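You operate a simulated robot arm through the tools that you are given. There is no shell and no other tool. Be economical: measure what you need, move in short steps, check, and stop when the job is done.

You are at the controls of a simulated two-armed robot. One attempt, no reset.

## Task
Pick up the film roll from the grey-top table with one hand, pass it to the other hand and put it on the top of the white box by the aisle. Take the grey roller on the grey-top table and put it away on the top of the tall steel table. Put the medium blue cone on the grey-top table away on the top of the low steel table. Take the orange block and put it on the top of the blue table. Turn the damp knob to 3. Take the felt pad and put it on the grey plate. Open the right bench drawer, take the felt board and put it in the inside of the right bench drawer, then shut the drawer. Open the wire guide 27. Any order will do. Set down upright: film roll, medium blue cone, felt pad.

The check looks at the end state, three seconds after you hand in, the way a careful person would. Anything else that was tipped, shoved, dropped, spilled or broken makes it a failure.

## Robot
Two 7-joint arms with two-finger grippers on one trunk, on a base that drives. Base frame: it is fixed to the floor where the robot stands at the start and does not move with it; the origin is under the middle of the robot, x ahead of it, y to its left, z up. Units: m, degrees, N and s.
The left shoulder is at the start at [0.06, 0.123, 0.97], the right one opposite. With the tool pointing down near the work surface each hand reaches from about 0.34 to 0.8 m from the robot's upright axis, wherever it stands, measured 20 degrees to its own side. Places, roughly: damp knob [3.7, -4.7, 0.6]; felt board (12x5x3 cm) [3.1, -7.6, 0.9]; felt pad (5x4x5 cm) [3, -7.4, 0.9]; film roll (6x6x13 cm) [0.7, -0.2, 0.9]; grey plate (15x15x1 cm) [-0.2, -7.6, 0.9]; grey roller (9x4x4 cm) [0.5, 0, 0.9]; inside of the right bench drawer [-1.3, -7.5, 0.8]; medium blue cone (11x11x18 cm) [0.6, -0.4, 0.9]; orange block (8x5x4 cm) [3.7, -2.2, 0.8]; right bench drawer [-1.3, -7.5, 0.8]; top of the blue table [4, -5.8, 0.8]; top of the low steel table [-1.5, -0.3, 0.7]; top of the tall steel table [2.7, -7.7, 0.9]; top of the white box by the aisle [-1.3, -2.8, 0.4]; wire guide 27 [-5.4, -4.5, 1.1]. Payload 1.47 kg a hand.
Tool frame (each hand has its own): the origin (TCP) lies between the finger pads and is the grasp point; the fingertips stand 0.016 m ahead of it; z points along the fingers, y is the line along which they close. Largest opening 0.087 m; the body of the gripper starts 0.055 m behind the TCP.
Orientation is that of the tool frame in the base frame, as [roll, pitch, yaw] about the fixed x, y, z axes, in that order (R = Rz(yaw) Ry(pitch) Rx(roll)). With the fingers straight down and closing along the base's y, the tool's x points along the base's -x, its y along +y and its z along -z.

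## Interface
- The arms move only by the tool send_rows. It takes "left_plan", "right_plan" or both (then of equal length, played together; a hand with none holds still); each is a list of rows, each a list of 3 entries, a list of its own where there are three numbers: the shift along the tool's x, y, z in m, then the turn, a rotation vector about the tool's x, y, z in degrees, then the closure, from 0 (fully open) to 1 (shut). In form: [[[tx, ty, tz], [rx, ry, rz], fingers], ...]. A call has 1 to 10 rows; each row shifts and turns the commanded pose from where the row before left it, along the tool's axes as they then stand. Rows are played at 5 a second. More than 0.05 m and 8.6 degrees between two rows, or a gripper value outside its range, and nothing of the call is played. A pose out of reach is approached as far as the arm can. The call stops where the force on the tool passes 40 N (or 10 N more than at its start, if that is more) or the arm is blocked; 0.2 s more then pass. Each finger travels about 0.153 m/s and halts on what it meets, pressing with about 21 N; the grip force reading is that of the motor and also rises with nothing between the fingers. The clock runs only during rows and for 0.2 s after the last one: add rows that do not move to give the fingers time. It gives the time, the measured TCP pose, the force on the tool (base axes), the opening and the grip force at its end, in the units of the frame above (readings bear some noise), with the torque about the TCP (base axes, N m) and any sound that the robot's microphone picked up, and new pictures: "pictures" is both (left out), scene, wrist or none (wrist: the cameras of the hands that moved).
- Cameras (640 x 400 px; columns grow to the right, rows downward): "scene" is now at [0.083, -0.0331, 1.511]; the picture's right is [-0.35, -0.94, 0.00], its down [-0.72, 0.27, -0.64] and it looks along [0.60, -0.23, -0.76] (base axes); focal length 292 px, centre (320, 200). "left" rides on the left gripper at [0.073, -0.012, -0.09] in its tool frame; the picture's right is [0.16, 0.99, 0.00], its down [-0.72, 0.12, -0.68] and it looks along [-0.67, 0.11, 0.73] (tool axes); focal length 247 px, centre (320, 200). "right" rides on the right gripper at [0.073, 0.012, -0.09] in its tool frame; the picture's right is [-0.16, 0.99, 0.00], its down [-0.72, -0.12, -0.68] and it looks along [-0.67, -0.11, 0.73] (tool axes); focal length 247 px, centre (320, 200). There is no depth. A picture from a camera that has moved, and an enlarged one, comes with that camera's place and axes in the base frame and with its lens. The place of the scene camera against the robot may be out by one fixed shift of up to 0.018 m in any direction.
- lift_body(by): slides the trunk up (or, below 0, down) by that many m; the arms and the scene camera ride with it, the base frame stays. It gives what a move gives, with no picture.
- base_move(legs): drives the robot by 1 to 6 legs, each [ahead, left, turn to the left] in m, m and degrees, along the robot's own axes; the way and the turn of a leg run together, so that a leg with both is an arc; at most 1.5 m and 180 degrees a leg. The arms and the cameras ride along, it lands a little off, and it stops where it bumps. It gives what a move gives, and a new picture of the scene camera.
- head_to(pan, tilt): turns the head with the scene camera to pan (to the left, within 120 degrees either way) and tilt (down, from -29 to 69), counted from straight ahead of the robot. It gives what a move gives, and a new picture of the scene camera.
- enlarge(camera, box): a new picture of the part [left, top, right, bottom] of that camera's present view, enlarged. The clock stands still meanwhile.
- job_done(): hands the job in; it is judged then, once.

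Go step by step. Nothing tells you exact positions but the pictures and the camera data: compare them with the known pose of the tool, close in by small moves and look again before you grip or let go. The budget is 493 turns and 360 pictures, counting those below and the enlarged ones. Unless the task says otherwise, let go and move clear before handing in, and close with one line.

The tools are called after "Call:" as name(argument=value, ...) on one line, values as JSON. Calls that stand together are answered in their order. send_rows: Moves the arms, as the interface text tells. Its arguments: {"type":"object","properties":{"left_plan":{"type":"array","items":{"type":"array"}},"right_plan":{"type":"array","items":{"type":"array"}},"pictures":{"type":"string","enum":["both","scene","wrist","none"]}},"required":[]} The other tools are called the same way: lift_body (by) slides the trunk up or down; base_move (legs) drives the base; head_to (pan, tilt) turns the head that bears the scene camera; enlarge (camera, box) takes an enlarged picture of a part of a camera's view; job_done () hands the job in.

At the start:

```text
time_s: 0.0
left_tcp_pos: [0.4649, -0.0283, 1.0993]
left_orientation: [-180.0, 0.0, 180.0]
left_wrist_force: [-0.5, 0.0, 0.2]
left_wrist_torque: [-0.01, -0.02, -0.02]
left_finger_gap: 0.0871
left_grasp_force: 0.0
right_tcp_pos: [0.3661, -0.4019, 1.1636]
right_orientation: [179.9, 0.0, -179.9]
right_wrist_force: [-0.5, -0.2, -0.2]
right_wrist_torque: [-0.02, 0.01, 0.04]
right_finger_gap: 0.0871
right_grasp_force: 0.1
trunk travel left (down, up): [-0.125, 0.105]
robot x, y, heading: [-0.0018, 0.0016, 0.1]
head pan, tilt: [-20.7, 49.9]
```

scene: 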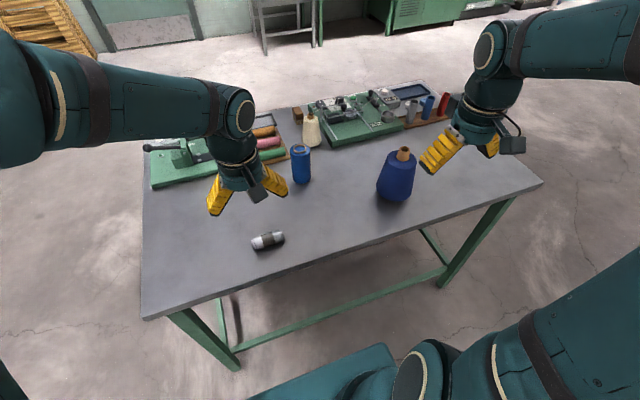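
right: 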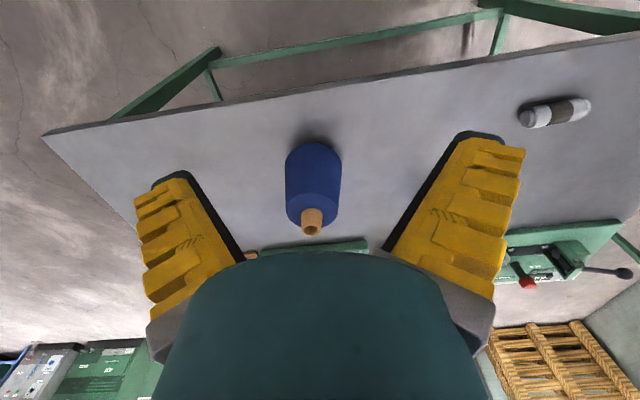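
left: 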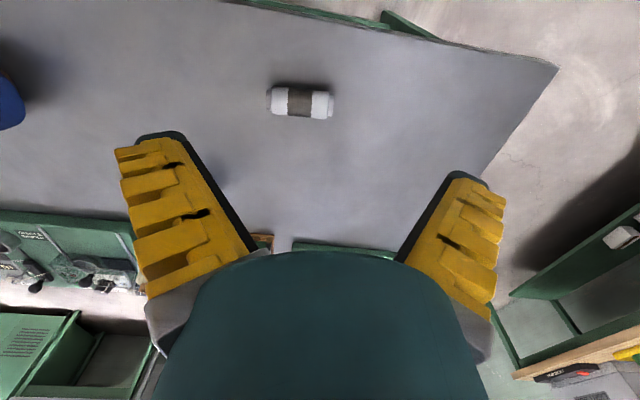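

The grey table is in front of me: film roll (blue can) near [0.7,-0.2], grey roller near [0.52,-0.05] and blue cone near [0.6,-0.4]. I'll take enlarged views before moving.

Call:
enlarge(camera="scene", box=[220, 70, 480, 260])

Call:
enlarge(camera="right", box=[220, 80, 420, 260])

```text
2.11 times, centred on (350, 165) of scene
camera zoom: at [0.083, -0.0331, 1.511], right [-0.35, -0.94, 0.0], down [-0.72, 0.27, -0.64], along [0.6, -0.23, -0.76], focal length 614 px, centre (257, 274)
```

zoom: 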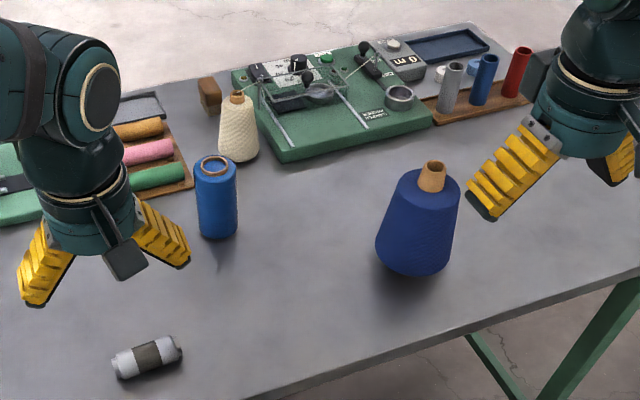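

```text
2.22 times, centred on (320, 170) of right
camera zoom: at [0.2938, -0.3894, 1.2537], right [0.16, 0.99, 0.0], down [0.72, -0.12, 0.68], along [0.67, -0.11, -0.73], focal length 549 px, centre (320, 267)
```

zoom: 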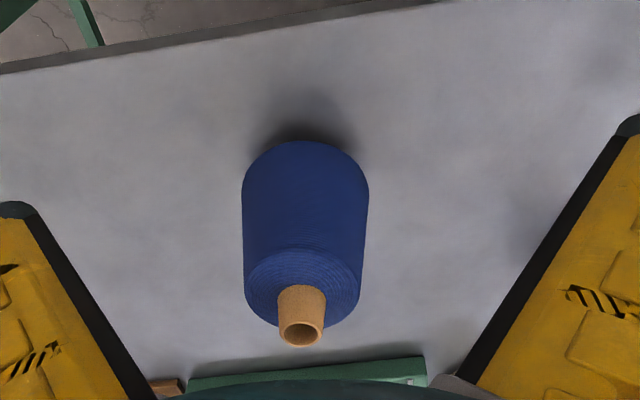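

Table top comes out near z 0.845, film at about (0.714,-0.214), cone (0.555,-0.444). I'll grip the film from the side with the left hand (camera up), then have the right hand take it from the top; first I turn the left hand.

Call:
send_rows(left_plan=[[[0, 0, 0], [0, 0, -8.6], 0], [[0, 0, 0], [0, 0, -8.6], 0], [[0, 0, 0], [0, 0, -8.6], 0], [[0, 0, 0], [0, 0, -8.6], 0], [[0, 0, 0], [0, 0, -8.6], 0], [[0, 0, 0], [0, 0, -8.6], 0], [[0, 0, 0], [0, 0, -8.6], 0], [[0, 0, 0], [0, 0, -8.6], 0], [[0, 0, 0], [0, 0, -8.6], 0], [[0, 0, 0], [0, 0, -8.6], 0]], pictures="none")

Call:
send_rows(left_plan=[[[0, 0, 0], [0, 8.5, 0], 0], [[0, 0, 0], [0, 8.5, 0], 0], [[0, 0, 0], [0, 8.5, 0], 0], [[0, 0, 0], [0, 8.5, 0], 0], [[0, 0, 0], [0, 8.5, 0], 0], [[0, 0, 0], [0, 8.5, 0], 0], [[0, 0, 0], [0, 8.5, 0], 0], [[0, 0, 0], [0, 8.5, 0], 0]], pictures="both")

```text
time_s: 2.2
left_tcp_pos: [0.4651, -0.0273, 1.0994]
left_orientation: [180.0, 0.0, -94.0]
left_wrist_force: [-0.6, -0.4, 0.0]
left_wrist_torque: [0.02, 0.0, 0.03]
left_finger_gap: 0.0869
left_grasp_force: 0.1
right_tcp_pos: [0.3688, -0.4017, 1.1638]
right_orientation: [-180.0, 0.0, -180.0]
right_wrist_force: [-0.7, -0.8, -0.5]
right_wrist_torque: [0.01, 0.01, 0.01]
right_finger_gap: 0.0872
right_grasp_force: 0.1
trunk travel left (down, up): [-0.125, 0.105]
robot x, y, heading: [0.0008, 0.0011, 0.1]
head pan, tilt: [-20.7, 49.9]
```

```text
time_s: 4.0
left_tcp_pos: [0.4639, -0.0285, 1.0995]
left_orientation: [-179.9, -68.2, -94.0]
left_wrist_force: [0.4, 0.9, 0.4]
left_wrist_torque: [0.02, 0.05, -0.01]
left_finger_gap: 0.0869
left_grasp_force: 0.1
right_tcp_pos: [0.3686, -0.4003, 1.1632]
right_orientation: [-179.9, 0.1, 180.0]
right_wrist_force: [-0.3, -0.1, -0.1]
right_wrist_torque: [0.03, 0.01, -0.04]
right_finger_gap: 0.0872
right_grasp_force: 0.0
trunk travel left (down, up): [-0.125, 0.105]
robot x, y, heading: [-0.0003, -0.001, -0.1]
head pan, tilt: [-20.7, 49.9]
camera scene: at [0.0835, -0.0326, 1.5109], right [-0.35, -0.94, 0.0], down [-0.72, 0.27, -0.64], along [0.6, -0.23, -0.76], focal length 292 px, centre (320, 200)
camera left: at [0.4799, 0.0261, 1.1987], right [-0.99, 0.01, 0.15], down [-0.05, 0.91, -0.42], along [-0.14, -0.42, -0.9], focal length 247 px, centre (320, 200)
```

scene: 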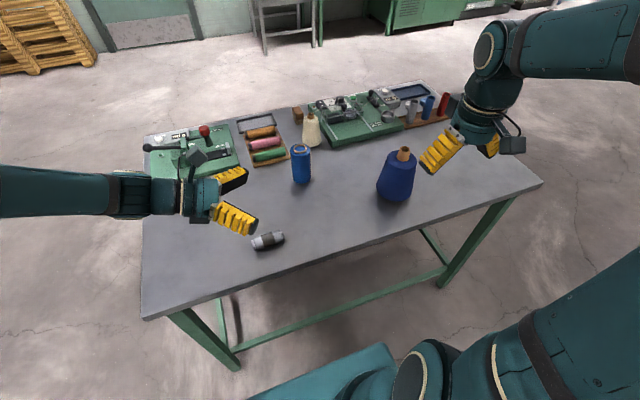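
left: 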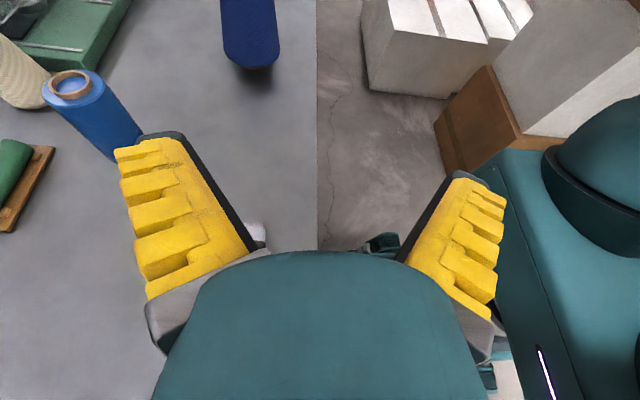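

The tilted side pose works well. I'll yaw a little forward, then move in front of the film roll, still above it.

Call:
send_rows(left_plan=[[[0, 0, 0], [6.2, 0, -2.5], 0], [[0, 0, 0], [6.2, 0, -2.5], 0], [[0, 0, 0], [6.2, 0, -2.5], 0], [[0.0109, -0.0377, 0.0273], [0, 0, 0], 0], [[0.0109, -0.0377, 0.0273], [0, 0, 0], 0], [[0.0109, -0.0377, 0.0273], [0, 0, 0], 0], [[0.0109, -0.0377, 0.0273], [0, 0, 0], 0], [[0.0109, -0.0377, 0.0273], [0, 0, 0], 0]], pictures="none")

Call:
send_rows(left_plan=[[[-0.045, 0, 0.018], [0, 0, 0], 0], [[-0.045, 0, 0.018], [0, 0, 0], 0], [[-0.03, 0, 0.012], [0, 0, 0], 0]], pictures="both")

```text
time_s: 5.8
left_tcp_pos: [0.6834, -0.116, 1.0969]
left_orientation: [179.8, -67.9, -73.7]
left_wrist_force: [0.5, 0.0, -0.2]
left_wrist_torque: [0.02, 0.02, -0.01]
left_finger_gap: 0.0869
left_grasp_force: 0.1
right_tcp_pos: [0.3684, -0.403, 1.1626]
right_orientation: [-180.0, -0.1, 180.0]
right_wrist_force: [0.2, -0.9, -0.3]
right_wrist_torque: [0.0, 0.02, -0.02]
right_finger_gap: 0.0868
right_grasp_force: 0.1
trunk travel left (down, up): [-0.125, 0.105]
robot x, y, heading: [0.0024, 0.0001, -0.0]
head pan, tilt: [-20.7, 49.9]
```

```text
time_s: 6.6
left_tcp_pos: [0.6846, -0.1184, 0.9693]
left_orientation: [-179.8, -68.1, -74.0]
left_wrist_force: [0.8, -0.2, -0.4]
left_wrist_torque: [0.0, -0.01, -0.02]
left_finger_gap: 0.0871
left_grasp_force: 0.1
right_tcp_pos: [0.3695, -0.4019, 1.1638]
right_orientation: [-180.0, 0.0, -180.0]
right_wrist_force: [-0.2, 0.8, 0.0]
right_wrist_torque: [0.0, 0.01, -0.01]
right_finger_gap: 0.0867
right_grasp_force: 0.0
trunk travel left (down, up): [-0.125, 0.105]
robot x, y, heading: [-0.0002, 0.0027, 0.0]
head pan, tilt: [-20.7, 49.9]
camera scene: at [0.0838, -0.0331, 1.5109], right [-0.35, -0.94, 0.0], down [-0.72, 0.27, -0.64], along [0.6, -0.23, -0.76], focal length 292 px, centre (320, 200)
camera left: at [0.6813, -0.0617, 1.0679], right [-0.93, -0.33, 0.15], down [-0.36, 0.83, -0.42], along [0.02, -0.44, -0.9], focal length 247 px, centre (320, 200)
```

scene: 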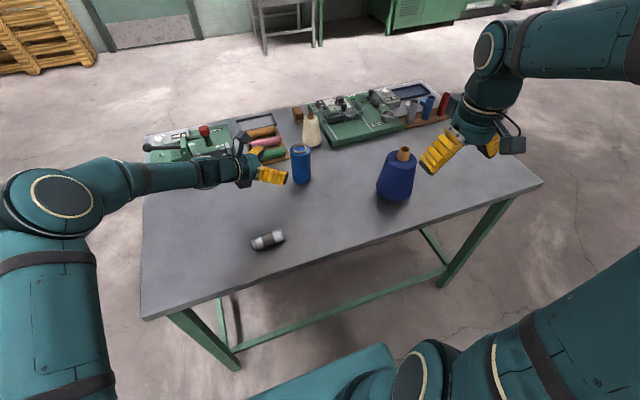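
left: 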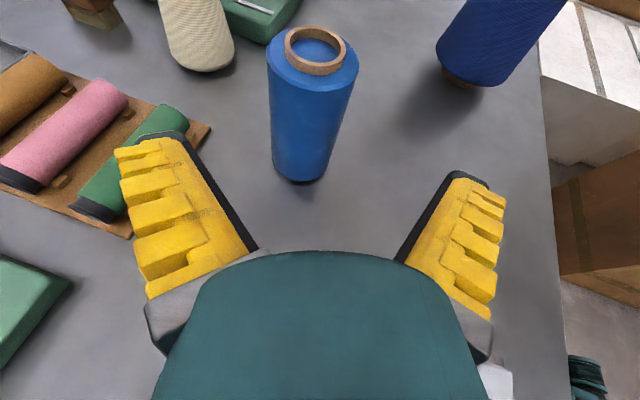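

Call:
send_rows(left_plan=[[[-0.03, -0.005, 0.012], [0, 0, 0], 0], [[-0.029, -0.005, 0.012], [0, 0, 0], 0], [[0.008, 0, 0.02], [0, 0, 0], 0], [[0.008, 0, 0.02], [0, 0, 0], 0]], pictures="both")

```text
time_s: 7.6
left_tcp_pos: [0.7077, -0.156, 0.9056]
left_orientation: [179.9, -67.9, -73.8]
left_wrist_force: [0.9, -0.2, 0.3]
left_wrist_torque: [-0.01, -0.04, -0.02]
left_finger_gap: 0.0871
left_grasp_force: 0.1
right_tcp_pos: [0.3665, -0.4024, 1.1628]
right_orientation: [180.0, 0.0, 180.0]
right_wrist_force: [-0.3, 1.1, -0.6]
right_wrist_torque: [-0.01, 0.01, -0.03]
right_finger_gap: 0.0871
right_grasp_force: 0.0
trunk travel left (down, up): [-0.125, 0.105]
robot x, y, heading: [0.0009, -0.0031, -0.1]
head pan, tilt: [-20.7, 49.9]
camera scene: at [0.0831, -0.0335, 1.5109], right [-0.35, -0.94, 0.0], down [-0.72, 0.27, -0.64], along [0.6, -0.23, -0.76], focal length 292 px, centre (320, 200)
camera left: at [0.7026, -0.1004, 1.0038], right [-0.93, -0.33, 0.15], down [-0.36, 0.83, -0.42], along [0.01, -0.44, -0.9], focal length 247 px, centre (320, 200)
```

scene: 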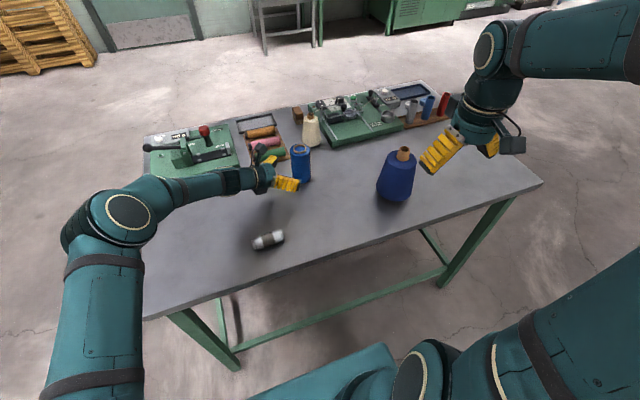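
left: 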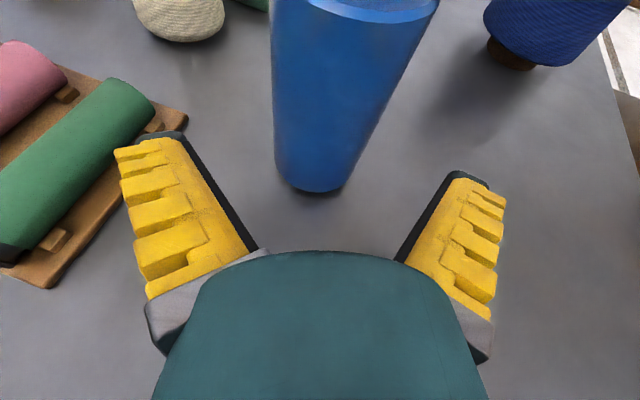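

The roll is centred between the fingers; advancing 5 cm and closing.

Call:
send_rows(left_plan=[[[0.0065, 0, 0.0162], [0, 0, 0], 0], [[0.0065, 0, 0.0162], [0, 0, 0], 0], [[0.0063, 0, 0.0159], [0, 0, 0], 0], [[0, 0, 0], [0, 0, 0], 0.25], [[0, 0, 0], [0, 0, 0], 0.45], [[0, 0, 0], [0, 0, 0], 0.6], [[0, 0, 0], [0, 0, 0], 0.6]], pictures="both")

```text
time_s: 9.2
left_tcp_pos: [0.7211, -0.2075, 0.9059]
left_orientation: [180.0, -68.0, -74.0]
left_wrist_force: [-0.8, -0.5, 0.4]
left_wrist_torque: [-0.01, 0.01, 0.03]
left_finger_gap: 0.0591
left_grasp_force: 21.2
right_tcp_pos: [0.3675, -0.4017, 1.1632]
right_orientation: [-180.0, 0.0, -180.0]
right_wrist_force: [0.0, -0.3, 0.0]
right_wrist_torque: [-0.01, -0.02, 0.0]
right_finger_gap: 0.087
right_grasp_force: 0.0
trunk travel left (down, up): [-0.125, 0.105]
robot x, y, heading: [-0.0007, 0.0014, -0.1]
head pan, tilt: [-20.7, 49.9]
camera scene: at [0.083, -0.0332, 1.5109], right [-0.35, -0.94, 0.0], down [-0.72, 0.27, -0.64], along [0.6, -0.23, -0.76], focal length 292 px, centre (320, 200)
camera left: at [0.7168, -0.1504, 1.005], right [-0.93, -0.33, 0.15], down [-0.36, 0.83, -0.42], along [0.02, -0.44, -0.9], focal length 247 px, centre (320, 200)
```

scene: 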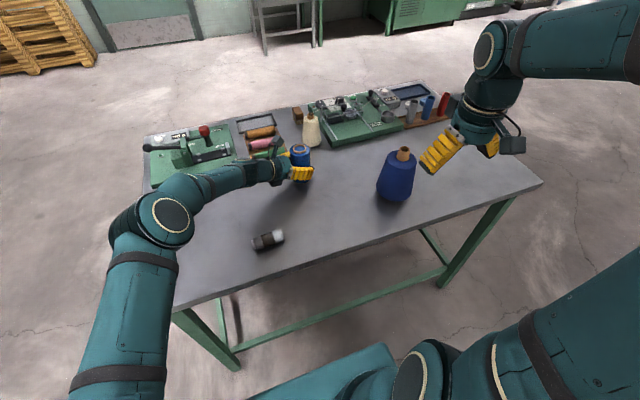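
left: 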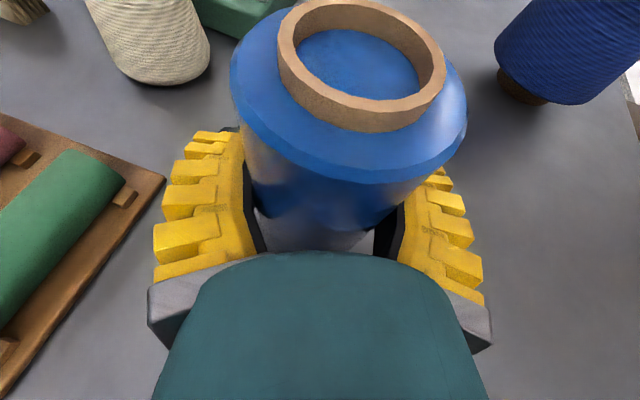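

Film is gripped. Lifting it, squaring the hand to -y and bringing it in front of me; meanwhile the right hand rises and yaws.

Call:
send_rows(left_plan=[[[0.0394, 0, -0.0158], [0, 0, 0], 0.6], [[0.0394, 0, -0.0158], [0, 0, 0], 0.6], [[0.0394, 0, -0.0158], [0, 0, 0], 0.6], [[0.0394, 0, -0.0158], [0, 0, 0], 0.6], [[0, 0, 0], [-7.4, 0, 2.97], 0.6], [[0, 0, 0], [-7.4, 0, 2.97], 0.6], [[0, 0.045, 0], [0, 0, 0], 0.6], [[0, 0.045, 0], [0, 0, 0], 0.6], [[0, 0.045, 0], [0, 0, 0], 0.6], [[0, 0.045, 0], [0, 0, 0], 0.6]], right_plan=[[[0, 0, -0.03], [0, 0, -8.5], 0], [[0, 0, -0.03], [0, 0, -8.5], 0], [[0, 0, -0.03], [0, 0, -8.5], 0], [[0, 0, 0], [0, 0, -8.5], 0], [[0, 0, 0], [0, 0, -8.5], 0], [[0, 0, 0], [0, 0, -8.5], 0], [[0, 0, 0], [0, 0, -8.5], 0], [[0, 0, 0], [0, 0, -8.5], 0], [[0, 0, 0], [0, 0, -8.5], 0], [[0, 0, 0], [0, 0, -8.5], 0]], pictures="both")

```text
time_s: 11.4
left_tcp_pos: [0.5436, -0.2097, 1.0773]
left_orientation: [-179.8, -68.1, -90.1]
left_wrist_force: [0.6, -0.8, -3.5]
left_wrist_torque: [0.0, 0.03, 0.03]
left_finger_gap: 0.059
left_grasp_force: 21.1
right_tcp_pos: [0.3668, -0.402, 1.2529]
right_orientation: [-180.0, 0.0, -94.7]
right_wrist_force: [0.3, 0.1, 0.2]
right_wrist_torque: [0.01, 0.01, 0.02]
right_finger_gap: 0.0871
right_grasp_force: 0.0
trunk travel left (down, up): [-0.125, 0.105]
robot x, y, heading: [-0.0025, -0.0008, 0.1]
head pan, tilt: [-20.7, 49.9]
camera scene: at [0.0826, -0.0332, 1.511], right [-0.35, -0.94, 0.0], down [-0.71, 0.27, -0.65], along [0.6, -0.23, -0.76], focal length 292 px, centre (320, 200)
camera right: at [0.3486, -0.4729, 1.3434], right [-0.97, 0.24, 0.0], down [0.18, 0.71, 0.68], along [0.16, 0.66, -0.73], focal length 247 px, centre (320, 200)
camera left: at [0.5543, -0.1544, 1.177], right [-0.99, -0.06, 0.15], down [-0.12, 0.9, -0.42], along [-0.11, -0.43, -0.9], focal length 247 px, centre (320, 200)
```

scene: 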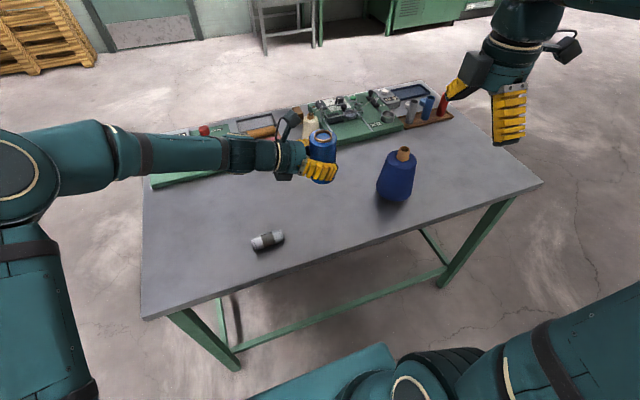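
right: 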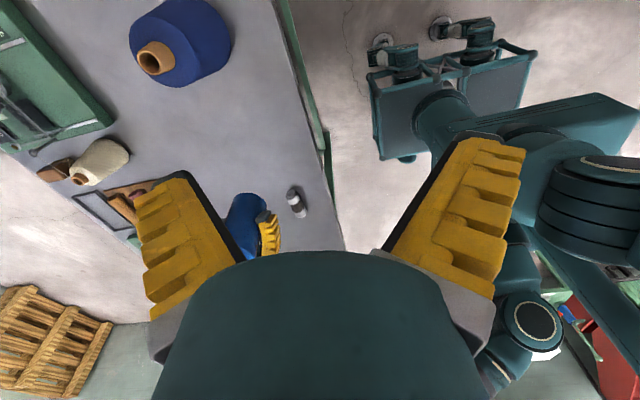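
left: 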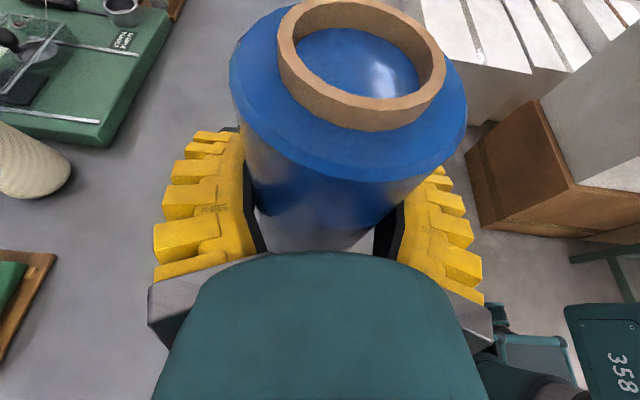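

Call:
send_rows(right_plan=[[[0, 0, 0], [0, 0, -4.7], 0], [[-0.0325, -0.0295, 0], [0, 0, 0], 0], [[-0.0325, -0.0295, 0], [0, 0, 0], 0], [[-0.0325, -0.0295, 0], [0, 0, 0], 0], [[-0.0325, -0.0295, 0], [0, 0, 0], 0], [[-0.0325, -0.0295, 0], [0, 0, 0], 0], [[-0.0325, -0.0295, 0], [0, 0, 0], 0]], pictures="both")

```text
time_s: 13.0
left_tcp_pos: [0.5455, -0.2085, 1.0768]
left_orientation: [179.9, -68.0, -89.8]
left_wrist_force: [-0.4, 0.3, -2.5]
left_wrist_torque: [-0.04, -0.03, 0.0]
left_finger_gap: 0.0589
left_grasp_force: 21.6
right_tcp_pos: [0.5449, -0.2086, 1.2524]
right_orientation: [180.0, 0.0, -90.3]
right_wrist_force: [0.3, 0.2, 0.3]
right_wrist_torque: [0.0, 0.05, 0.01]
right_finger_gap: 0.087
right_grasp_force: 0.1
trunk travel left (down, up): [-0.125, 0.105]
robot x, y, heading: [0.0016, -0.0015, -0.1]
head pan, tilt: [-20.7, 49.9]
camera scene: at [0.0843, -0.0323, 1.5109], right [-0.35, -0.94, 0.0], down [-0.72, 0.27, -0.64], along [0.6, -0.23, -0.76], focal length 292 px, centre (320, 200)
camera right: at [0.5326, -0.2793, 1.3431], right [-0.99, 0.16, 0.0], down [0.12, 0.72, 0.68], along [0.11, 0.67, -0.73], focal length 247 px, centre (320, 200)
```

scene: 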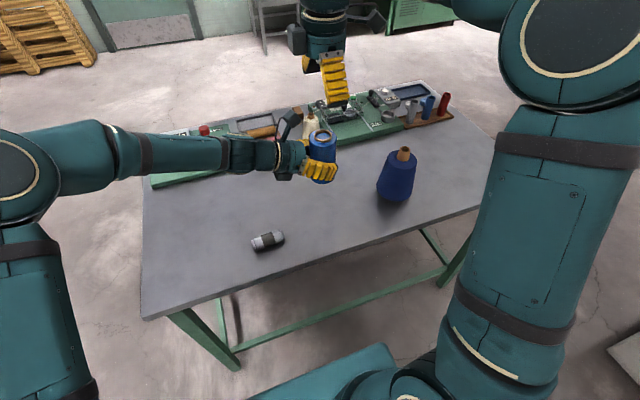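
right: 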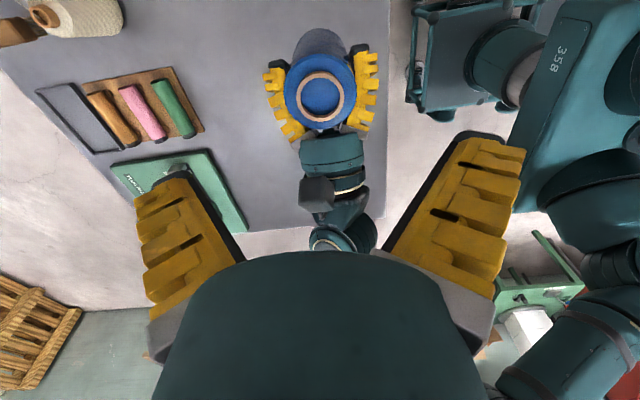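

Call:
send_rows(right_plan=[[[0, 0, 0.03], [0, 0, 0], 0], [[0, 0, 0.03], [0, 0, 0], 0], [[0, 0, 0.025], [0, 0, 0], 0]], pictures="both")

```text
time_s: 13.8
left_tcp_pos: [0.5435, -0.2102, 1.079]
left_orientation: [179.9, -68.1, -89.8]
left_wrist_force: [-0.4, -0.4, -2.6]
left_wrist_torque: [-0.02, 0.0, 0.02]
left_finger_gap: 0.0588
left_grasp_force: 21.0
right_tcp_pos: [0.5451, -0.2083, 1.1673]
right_orientation: [179.9, -0.1, -90.3]
right_wrist_force: [-0.5, 0.4, 0.3]
right_wrist_torque: [-0.03, 0.0, 0.01]
right_finger_gap: 0.087
right_grasp_force: 0.0
trunk travel left (down, up): [-0.125, 0.105]
robot x, y, heading: [-0.0007, -0.0011, 0.0]
head pan, tilt: [-20.7, 49.9]
camera scene: at [0.0837, -0.0333, 1.5109], right [-0.35, -0.94, 0.0], down [-0.72, 0.27, -0.64], along [0.6, -0.23, -0.76], focal length 292 px, centre (320, 200)
camera right: at [0.5323, -0.2801, 1.2579], right [-0.99, 0.16, 0.0], down [0.12, 0.72, 0.68], along [0.11, 0.67, -0.73], focal length 247 px, centre (320, 200)
```

scene: 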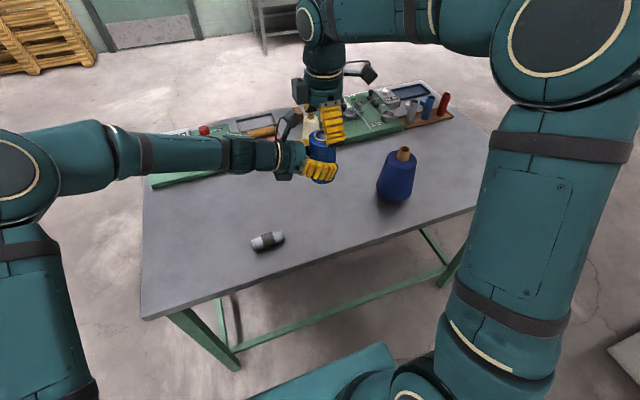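
right: 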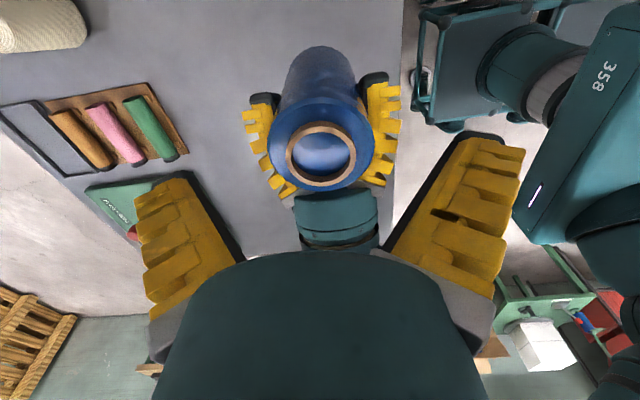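

Call:
send_rows(right_plan=[[[0, 0, 0.019], [0, 0, 0], 0], [[0, 0, 0.019], [0, 0, 0], 0], [[0, 0, 0], [0, 0, 0], 0.2], [[0, 0, 0], [0, 0, 0], 0.4], [[0, 0, 0], [0, 0, 0], 0.6], [[0, 0, 0], [0, 0, 0], 0.6]], pictures="both")

```text
time_s: 14.6
left_tcp_pos: [0.5431, -0.208, 1.071]
left_orientation: [178.6, -67.4, -88.3]
left_wrist_force: [0.8, -0.4, -2.5]
left_wrist_torque: [0.0, 0.03, -0.03]
left_finger_gap: 0.0591
left_grasp_force: 21.0
right_tcp_pos: [0.5457, -0.2057, 1.1349]
right_orientation: [-179.5, 0.2, -90.3]
right_wrist_force: [-0.1, 0.9, 0.6]
right_wrist_torque: [0.01, 0.01, -0.02]
right_finger_gap: 0.0728
right_grasp_force: 3.0
trunk travel left (down, up): [-0.125, 0.105]
robot x, y, heading: [-0.0003, 0.0011, 0.2]
head pan, tilt: [-20.7, 49.9]
stopped in row 3 (left hand): the force on the tool passed its limit at 43 N (the readings are from after the stop); the commanded pose is now the measured one
camera scene: at [0.0831, -0.0333, 1.5109], right [-0.35, -0.94, 0.0], down [-0.72, 0.27, -0.64], along [0.6, -0.23, -0.76], focal length 292 px, centre (320, 200)
camera right: at [0.5325, -0.2786, 1.2246], right [-0.99, 0.16, -0.01], down [0.11, 0.72, 0.68], along [0.12, 0.67, -0.73], focal length 247 px, centre (320, 200)
```

scene: 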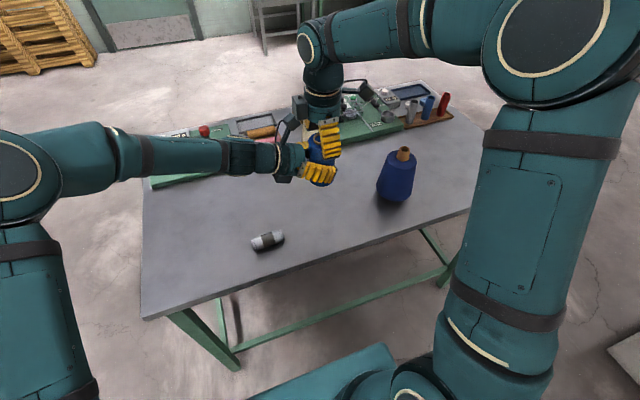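
right: 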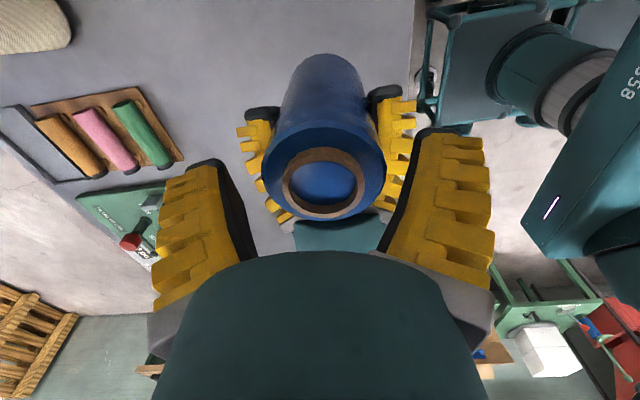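

The right hand met something on the left gripper while coming down. I'll look closer before continuing.

Call:
enlarge(camera="scene", box=[260, 70, 400, 200])

Call:
enlarge(camera="left", box=[0, 0, 640, 400])

```text
3.08 times, centred on (330, 135) of scene
camera zoom: at [0.0831, -0.0333, 1.5109], right [-0.35, -0.94, 0.0], down [-0.72, 0.27, -0.64], along [0.6, -0.23, -0.76], focal length 897 px, centre (289, 400)
```

zoom: 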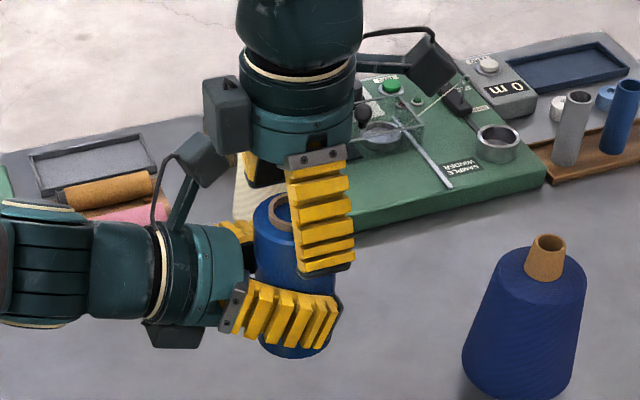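

```text
1.00 times, centred on (320, 200) of left (not enlarged: the box is as wide or as high as the picture)
camera zoom: at [0.5559, -0.1532, 1.1696], right [-0.99, -0.07, 0.16], down [-0.12, 0.91, -0.41], along [-0.11, -0.42, -0.9], focal length 247 px, centre (320, 200)
```

zoom: 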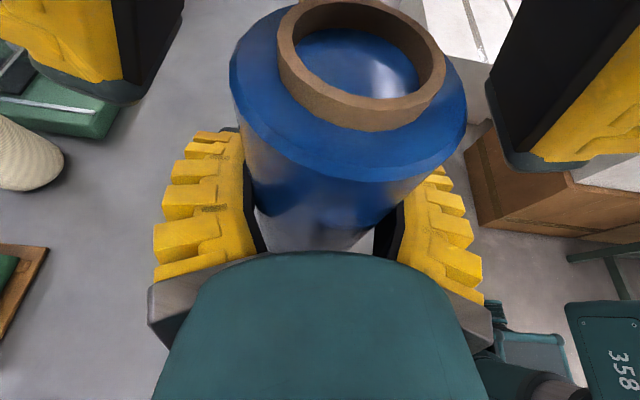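

The box on the back of the right gripper touched the left camera. I'll back up, tilt the right hand about its closing axis by ~22° to clear it, and come down again.

Call:
send_rows(right_plan=[[[0, 0, -0.025], [0, 0, 0], 0], [[0, 0, -0.02], [0, 0, 0], 0], [[0, 0, 0], [0, -7.5, 0], 0], [[0, 0, 0], [0, -7.5, 0], 0], [[0, 0, 0], [0, -7.5, 0], 0], [[0.0082, 0.0007, 0.0197], [0, 0, 0], 0], [[0.0082, 0.0007, 0.0197], [0, 0, 0], 0]], pictures="both")

Call:
enlarge(camera="scene", box=[260, 70, 400, 200])

```text
time_s: 16.2
left_tcp_pos: [0.5455, -0.2082, 1.0716]
left_orientation: [178.6, -67.4, -88.4]
left_wrist_force: [0.4, -0.3, -3.0]
left_wrist_torque: [0.02, -0.03, 0.0]
left_finger_gap: 0.059
left_grasp_force: 20.6
right_tcp_pos: [0.5457, -0.2071, 1.1369]
right_orientation: [-179.4, 22.9, -89.9]
right_wrist_force: [0.1, 0.4, -0.1]
right_wrist_torque: [-0.05, 0.01, 0.01]
right_finger_gap: 0.087
right_grasp_force: 0.0
trunk travel left (down, up): [-0.125, 0.105]
robot x, y, heading: [0.0025, -0.0031, -0.1]
head pan, tilt: [-20.7, 49.9]
camera scene: at [0.0834, -0.0336, 1.5109], right [-0.35, -0.94, 0.0], down [-0.72, 0.27, -0.64], along [0.6, -0.23, -0.76], focal length 292 px, centre (320, 200)
camera right: at [0.5321, -0.308, 1.1916], right [-0.99, 0.15, 0.05], down [0.11, 0.4, 0.91], along [0.12, 0.9, -0.41], focal length 247 px, centre (320, 200)
```

scene: 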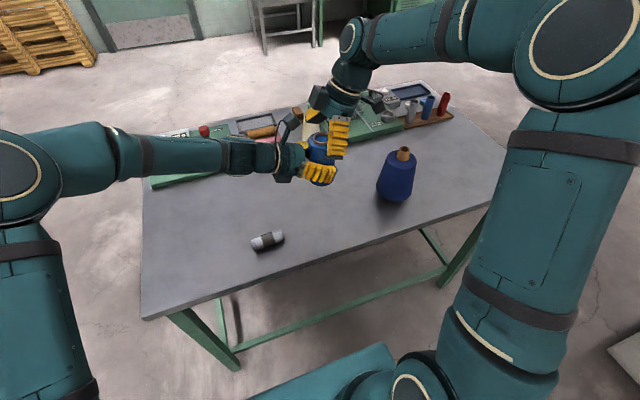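
right: 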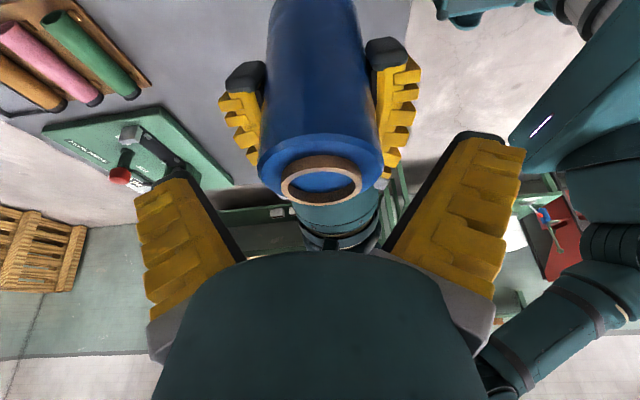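

```text
3.08 times, centred on (330, 135) of scene
camera zoom: at [0.0834, -0.0336, 1.5109], right [-0.35, -0.94, 0.0], down [-0.72, 0.27, -0.64], along [0.6, -0.23, -0.76], focal length 897 px, centre (289, 400)
```

zoom: 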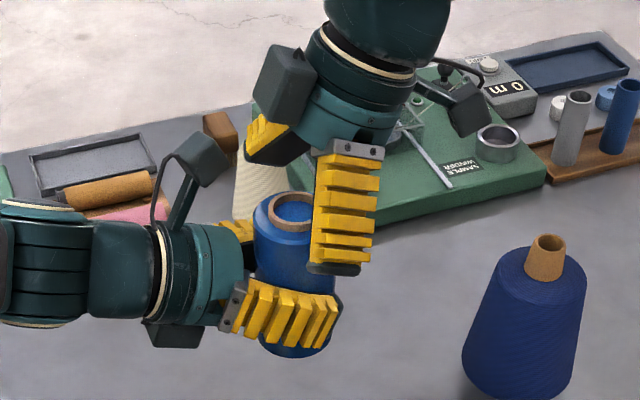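

Call:
send_rows(right_plan=[[[0.0046, 0, 0.0111], [0, 0, 0], 0], [[0.0046, 0, 0.0111], [0, 0, 0], 0], [[0, 0, 0], [0, 0, 0], 0.15], [[0, 0, 0], [0, 0, 0], 0.25], [[0, 0, 0], [0, 0, 0], 0.35], [[0, 0, 0], [0, 0, 0], 0.5], [[0, 0, 0], [0, 0, 0], 0.6]], pictures="both")

```text
time_s: 17.8
left_tcp_pos: [0.5453, -0.2067, 1.0714]
left_orientation: [178.8, -67.5, -88.4]
left_wrist_force: [5.9, -2.8, -2.5]
left_wrist_torque: [0.19, 0.11, -0.04]
left_finger_gap: 0.059
left_grasp_force: 21.2
right_tcp_pos: [0.5449, -0.2061, 1.1132]
right_orientation: [-179.4, 22.7, -90.0]
right_wrist_force: [-5.1, 2.4, 0.6]
right_wrist_torque: [-0.09, 0.14, 0.06]
right_finger_gap: 0.0622
right_grasp_force: 21.2
trunk travel left (down, up): [-0.125, 0.105]
robot x, y, heading: [-0.0006, 0.0009, -0.2]
head pan, tilt: [-20.7, 49.9]
camera scene: at [0.0832, -0.0332, 1.5109], right [-0.35, -0.94, 0.0], down [-0.72, 0.27, -0.64], along [0.6, -0.23, -0.76], focal length 292 px, centre (320, 200)
camera right: at [0.5318, -0.3068, 1.1683], right [-0.99, 0.15, 0.05], down [0.11, 0.4, 0.91], along [0.12, 0.9, -0.42], focal length 247 px, centre (320, 200)
```

scene: 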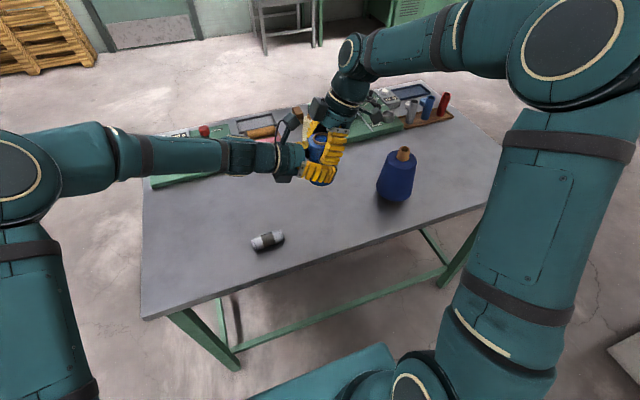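
right: 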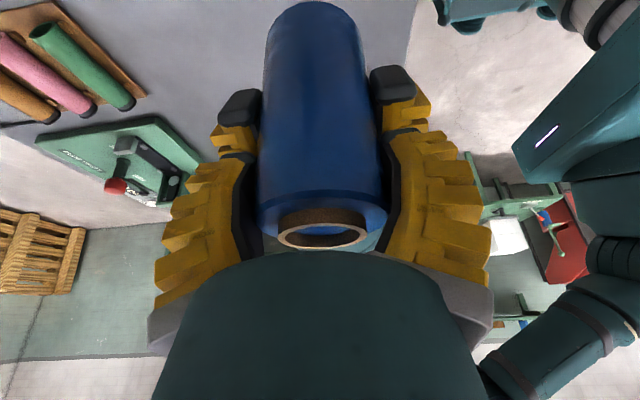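

Right hand holds it firmly. Left releases and withdraws straight back.

Call:
send_rows(left_plan=[[[0, 0, 0], [0, 0, 0], 0.3], [[0, 0, 0], [0, 0, 0], 0], [[0, 0, 0], [0, 0, 0], 0], [[-0.0125, 0, -0.0275], [0, 0, 0], 0], [[-0.0125, 0, -0.0275], [0, 0, 0], 0], [[-0.0125, 0, -0.0275], [0, 0, 0], 0], [[-0.0125, 0, -0.0275], [0, 0, 0], 0]], pictures="both")

```text
time_s: 19.4
left_tcp_pos: [0.5423, -0.0848, 1.0666]
left_orientation: [178.7, -67.6, -88.5]
left_wrist_force: [0.4, 0.0, 0.2]
left_wrist_torque: [-0.03, 0.01, -0.03]
left_finger_gap: 0.0868
left_grasp_force: 0.1
right_tcp_pos: [0.5447, -0.2051, 1.1135]
right_orientation: [-179.3, 22.7, -90.0]
right_wrist_force: [0.5, 0.7, -0.5]
right_wrist_torque: [0.01, 0.01, 0.01]
right_finger_gap: 0.0622
right_grasp_force: 21.4
trunk travel left (down, up): [-0.125, 0.105]
robot x, y, heading: [-0.0009, -0.0005, 0.1]
head pan, tilt: [-20.7, 49.9]
camera scene: at [0.083, -0.0326, 1.511], right [-0.35, -0.94, 0.0], down [-0.72, 0.27, -0.64], along [0.6, -0.23, -0.76], focal length 292 px, centre (320, 200)
camera left: at [0.5546, -0.0314, 1.1662], right [-0.99, -0.06, 0.15], down [-0.12, 0.9, -0.41], along [-0.11, -0.42, -0.9], focal length 247 px, centre (320, 200)
```

scene: 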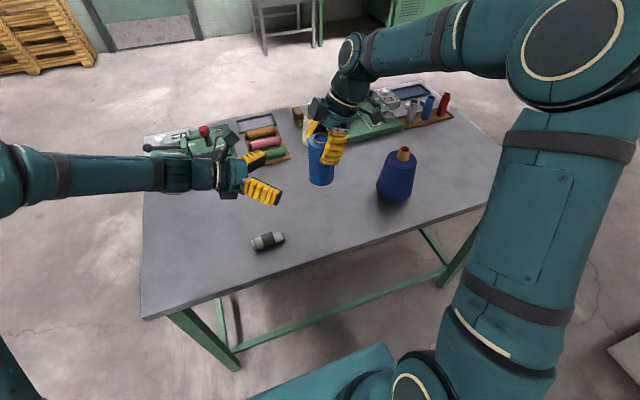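
left: 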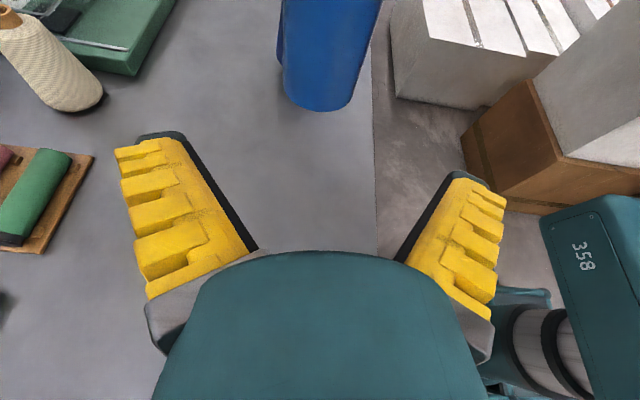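

Handover complete. Raising the right hand with the roll out of the way and turning the left hand back to point down.

Call:
send_rows(left_plan=[[[0.02, 0, -0.008], [0, -8.5, 0], 0], [[0.02, 0, 0], [0, -8.5, 0], 0], [[0.01, 0, 0], [0, -8.5, 0], 0], [[0, 0, 0], [0, -8.5, 0], 0], [[0, 0, 0], [0, -8.5, 0], 0], [[0, 0, 0], [0, -8.5, 0], 0], [[0, 0, 0], [0, -8.5, 0], 0], [[0, 0, -0.04], [0, -8.1, 0], 0]], right_plan=[[[0.0138, 0.0125, -0.022], [0, 0, 0], 0.6], [[0.0138, 0.0125, -0.022], [0, 0, 0], 0.6], [[0.0138, 0.0125, -0.022], [0, 0, 0], 0.6], [[0.0138, 0.0125, -0.022], [0, 0, 0], 0.6], [[0.0138, 0.0125, -0.022], [0, 0, 0], 0.6], [[0.0138, 0.0125, -0.022], [0, 0, 0], 0.6], [[0.0138, 0.0125, -0.022], [0, 0, 0], 0.6], [[0.0138, 0.0125, -0.022], [0, 0, 0], 0.6]], pictures="none")

Call:
send_rows(left_plan=[[[0, 0, 0], [0, 0, 8.6], 0], [[0, 0, 0], [0, 0, 8.6], 0], [[0, 0, 0], [0, 0, 8.6], 0], [[0, 0, 0], [0, 0, 8.6], 0], [[0, 0, 0], [0, 0, 8.6], 0], [[0, 0, 0], [0, 0, 8.6], 0], [[0, 0, 0], [0, 0, 8.6], 0], [[0, 0, 0], [0, 0, 8.6], 0], [[0, 0, 0], [0, 0, 8.6], 0], [[0, 0, 0], [0, 0, 8.6], 0]], pictures="none")

Call:
base_move(legs=[[0, -0.35, 0]])

```text
time_s: 21.2
left_tcp_pos: [0.5444, -0.0972, 1.1528]
left_orientation: [179.5, 0.3, -89.7]
left_wrist_force: [-1.5, -0.2, -0.2]
left_wrist_torque: [0.01, 0.0, 0.0]
left_finger_gap: 0.087
left_grasp_force: 0.1
right_tcp_pos: [0.4428, -0.3751, 1.231]
right_orientation: [-179.4, 22.8, -89.9]
right_wrist_force: [0.8, -1.9, -2.4]
right_wrist_torque: [-0.03, -0.02, 0.01]
right_finger_gap: 0.0619
right_grasp_force: 20.2
trunk travel left (down, up): [-0.125, 0.105]
robot x, y, heading: [0.0018, -0.0013, 0.1]
head pan, tilt: [-20.7, 49.9]
```

```text
time_s: 23.4
left_tcp_pos: [0.5433, -0.099, 1.153]
left_orientation: [179.8, -0.5, -175.8]
left_wrist_force: [0.3, 0.0, 0.1]
left_wrist_torque: [0.01, -0.03, 0.01]
left_finger_gap: 0.0871
left_grasp_force: 0.0
right_tcp_pos: [0.4441, -0.3725, 1.2297]
right_orientation: [-179.3, 22.6, -90.0]
right_wrist_force: [0.5, -0.3, -2.6]
right_wrist_torque: [-0.03, 0.02, 0.0]
right_finger_gap: 0.0622
right_grasp_force: 21.2
trunk travel left (down, up): [-0.125, 0.105]
robot x, y, heading: [0.0028, -0.0013, 0.0]
head pan, tilt: [-20.7, 49.9]
```

```text
time_s: 27.0
left_tcp_pos: [0.544, -0.4445, 1.1537]
left_orientation: [179.8, -0.4, -175.6]
left_wrist_force: [-1.2, 0.1, 0.0]
left_wrist_torque: [0.02, 0.02, 0.01]
left_finger_gap: 0.0873
left_grasp_force: 0.1
right_tcp_pos: [0.4434, -0.7213, 1.2303]
right_orientation: [-179.3, 22.7, -89.9]
right_wrist_force: [0.5, 0.2, -2.9]
right_wrist_torque: [-0.02, -0.01, 0.02]
right_finger_gap: 0.0618
right_grasp_force: 20.8
trunk travel left (down, up): [-0.125, 0.105]
robot x, y, heading: [0.0019, -0.3459, -0.1]
head pan, tilt: [-20.7, 49.9]
camera scene: at [0.0834, -0.3813, 1.5109], right [-0.35, -0.94, 0.0], down [-0.72, 0.27, -0.64], along [0.6, -0.23, -0.76], focal length 292 px, centre (320, 200)
```

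scene: 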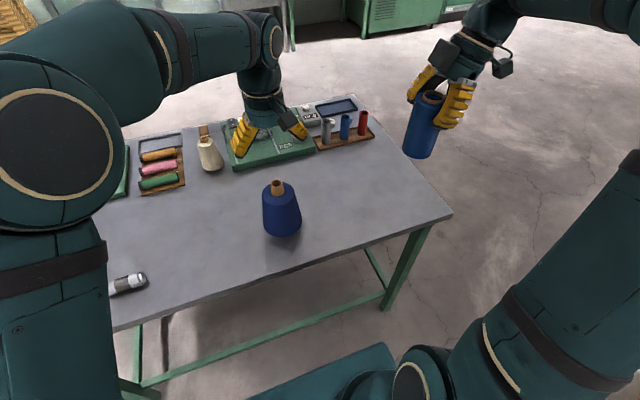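

Call:
enlarge(camera="left", box=[160, 0, 480, 200])

```text
2.00 times, centred on (320, 100) of left
camera zoom: at [0.4734, -0.4634, 1.2413], right [-0.23, 0.97, 0.0], down [0.72, 0.17, 0.67], along [0.66, 0.16, -0.74], focal length 494 px, centre (320, 400)
```

zoom: 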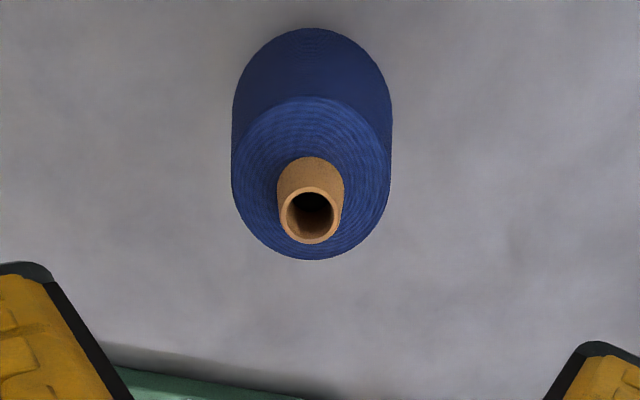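

Call:
send_rows(left_plan=[[[-0.007, -0.001, 0.035], [0, 0, 0], 0], [[-0.007, -0.001, 0.035], [0, 0, 0], 0], [[0, 0, 0.03], [0, 0, 0], 0]], pictures="wrist")

```text
time_s: 27.8
left_tcp_pos: [0.5587, -0.4442, 1.0513]
left_orientation: [179.8, -0.6, -175.6]
left_wrist_force: [0.7, -0.1, -0.5]
left_wrist_torque: [-0.05, 0.02, -0.01]
left_finger_gap: 0.0872
left_grasp_force: 0.1
right_tcp_pos: [0.4442, -0.7205, 1.2295]
right_orientation: [-179.4, 22.7, -89.8]
right_wrist_force: [0.2, 0.0, -2.0]
right_wrist_torque: [-0.01, 0.04, 0.01]
right_finger_gap: 0.0619
right_grasp_force: 21.0
trunk travel left (down, up): [-0.125, 0.105]
robot x, y, heading: [-0.0002, -0.3487, -0.1]
head pan, tilt: [-20.7, 49.9]
camera left: at [0.4873, -0.463, 1.1397], right [-0.23, 0.97, 0.0], down [0.72, 0.17, 0.67], along [0.65, 0.16, -0.74], focal length 247 px, centre (320, 200)
```

left: 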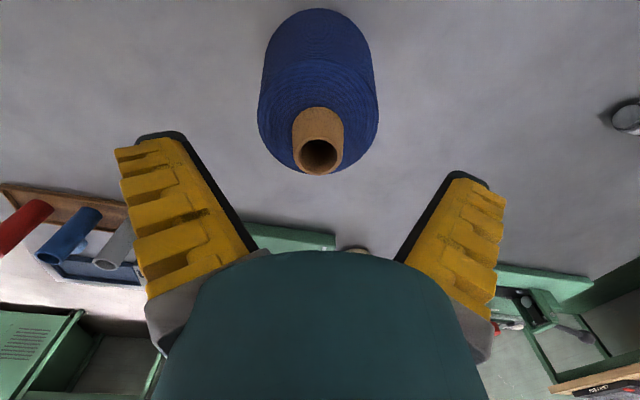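

Call:
send_rows(left_plan=[[[0.002, -0.002, 0.024], [0, 0, 0], 0], [[0, 0, 0.023], [0, 0, 0], 0], [[0, 0, 0], [0, 0, 0], 0.3], [[0, 0, 0], [0, 0, 0], 0.6], [[0, 0, 0], [0, 0, 0], 0.85], [[0, 0, 0], [0, 0, 0], 0.85]], pictures="wrist")

```text
time_s: 29.2
left_tcp_pos: [0.5551, -0.4496, 1.0076]
left_orientation: [-179.8, -0.2, -175.7]
left_wrist_force: [4.6, -6.6, 31.3]
left_wrist_torque: [-0.16, -0.33, -0.09]
left_finger_gap: 0.0261
left_grasp_force: 21.3
right_tcp_pos: [0.4428, -0.7218, 1.2316]
right_orientation: [-179.2, 22.7, -89.9]
right_wrist_force: [0.2, 0.0, -2.6]
right_wrist_torque: [0.0, -0.03, -0.02]
right_finger_gap: 0.062
right_grasp_force: 21.1
trunk travel left (down, up): [-0.125, 0.105]
robot x, y, heading: [0.0012, -0.345, -0.2]
head pan, tilt: [-20.7, 49.9]
camera left: at [0.4832, -0.4668, 1.0957], right [-0.23, 0.97, 0.0], down [0.71, 0.17, 0.68], along [0.66, 0.15, -0.74], focal length 247 px, centre (320, 200)
```

left: 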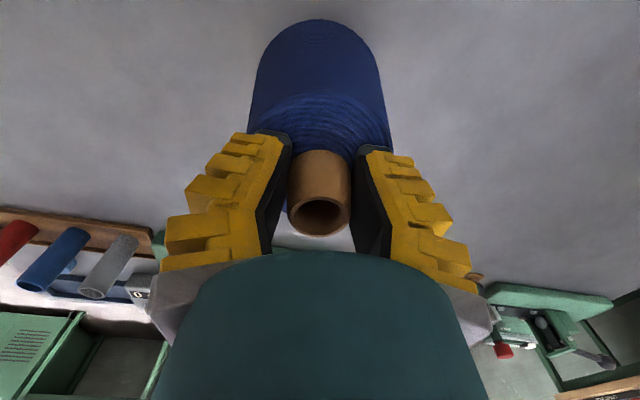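

Gripped the cone's wooden tip. Lifting.

Call:
send_rows(left_plan=[[[0, 0, -0.01], [0, 0, 0], 0.85], [[0, 0, -0.03], [0, 0, 0], 0.85], [[0, 0, -0.04], [0, 0, 0], 0.85], [[0, 0, -0.04], [0, 0, 0], 0.85], [[0.03, 0, -0.035], [0, 0, 0], 0.85], [[0.04, 0, -0.02], [0, 0, 0], 0.85]], pictures="scene")

```text
time_s: 30.6
left_tcp_pos: [0.4852, -0.4519, 1.1818]
left_orientation: [179.7, -0.5, -175.6]
left_wrist_force: [-1.0, -0.1, -6.0]
left_wrist_torque: [-0.07, 0.01, 0.0]
left_finger_gap: 0.021
left_grasp_force: 20.9
right_tcp_pos: [0.4419, -0.7202, 1.2298]
right_orientation: [-179.3, 22.6, -89.9]
right_wrist_force: [0.1, 0.3, -2.8]
right_wrist_torque: [-0.01, -0.04, -0.01]
right_finger_gap: 0.0619
right_grasp_force: 21.1
trunk travel left (down, up): [-0.125, 0.105]
robot x, y, heading: [-0.0027, -0.3475, 0.2]
head pan, tilt: [-20.7, 49.9]
camera scene: at [0.0822, -0.3809, 1.511], right [-0.35, -0.94, 0.0], down [-0.71, 0.27, -0.65], along [0.6, -0.23, -0.76], focal length 292 px, centre (320, 200)
```

scene: 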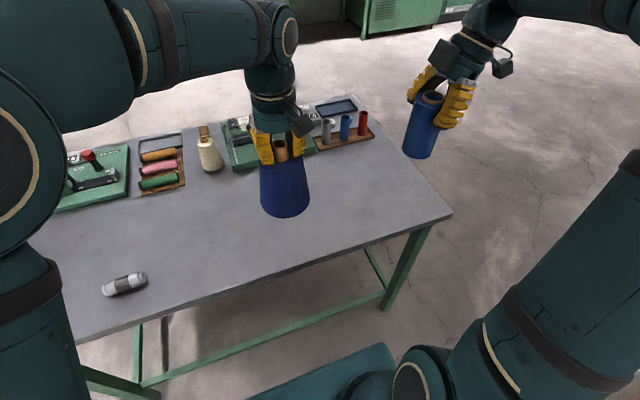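

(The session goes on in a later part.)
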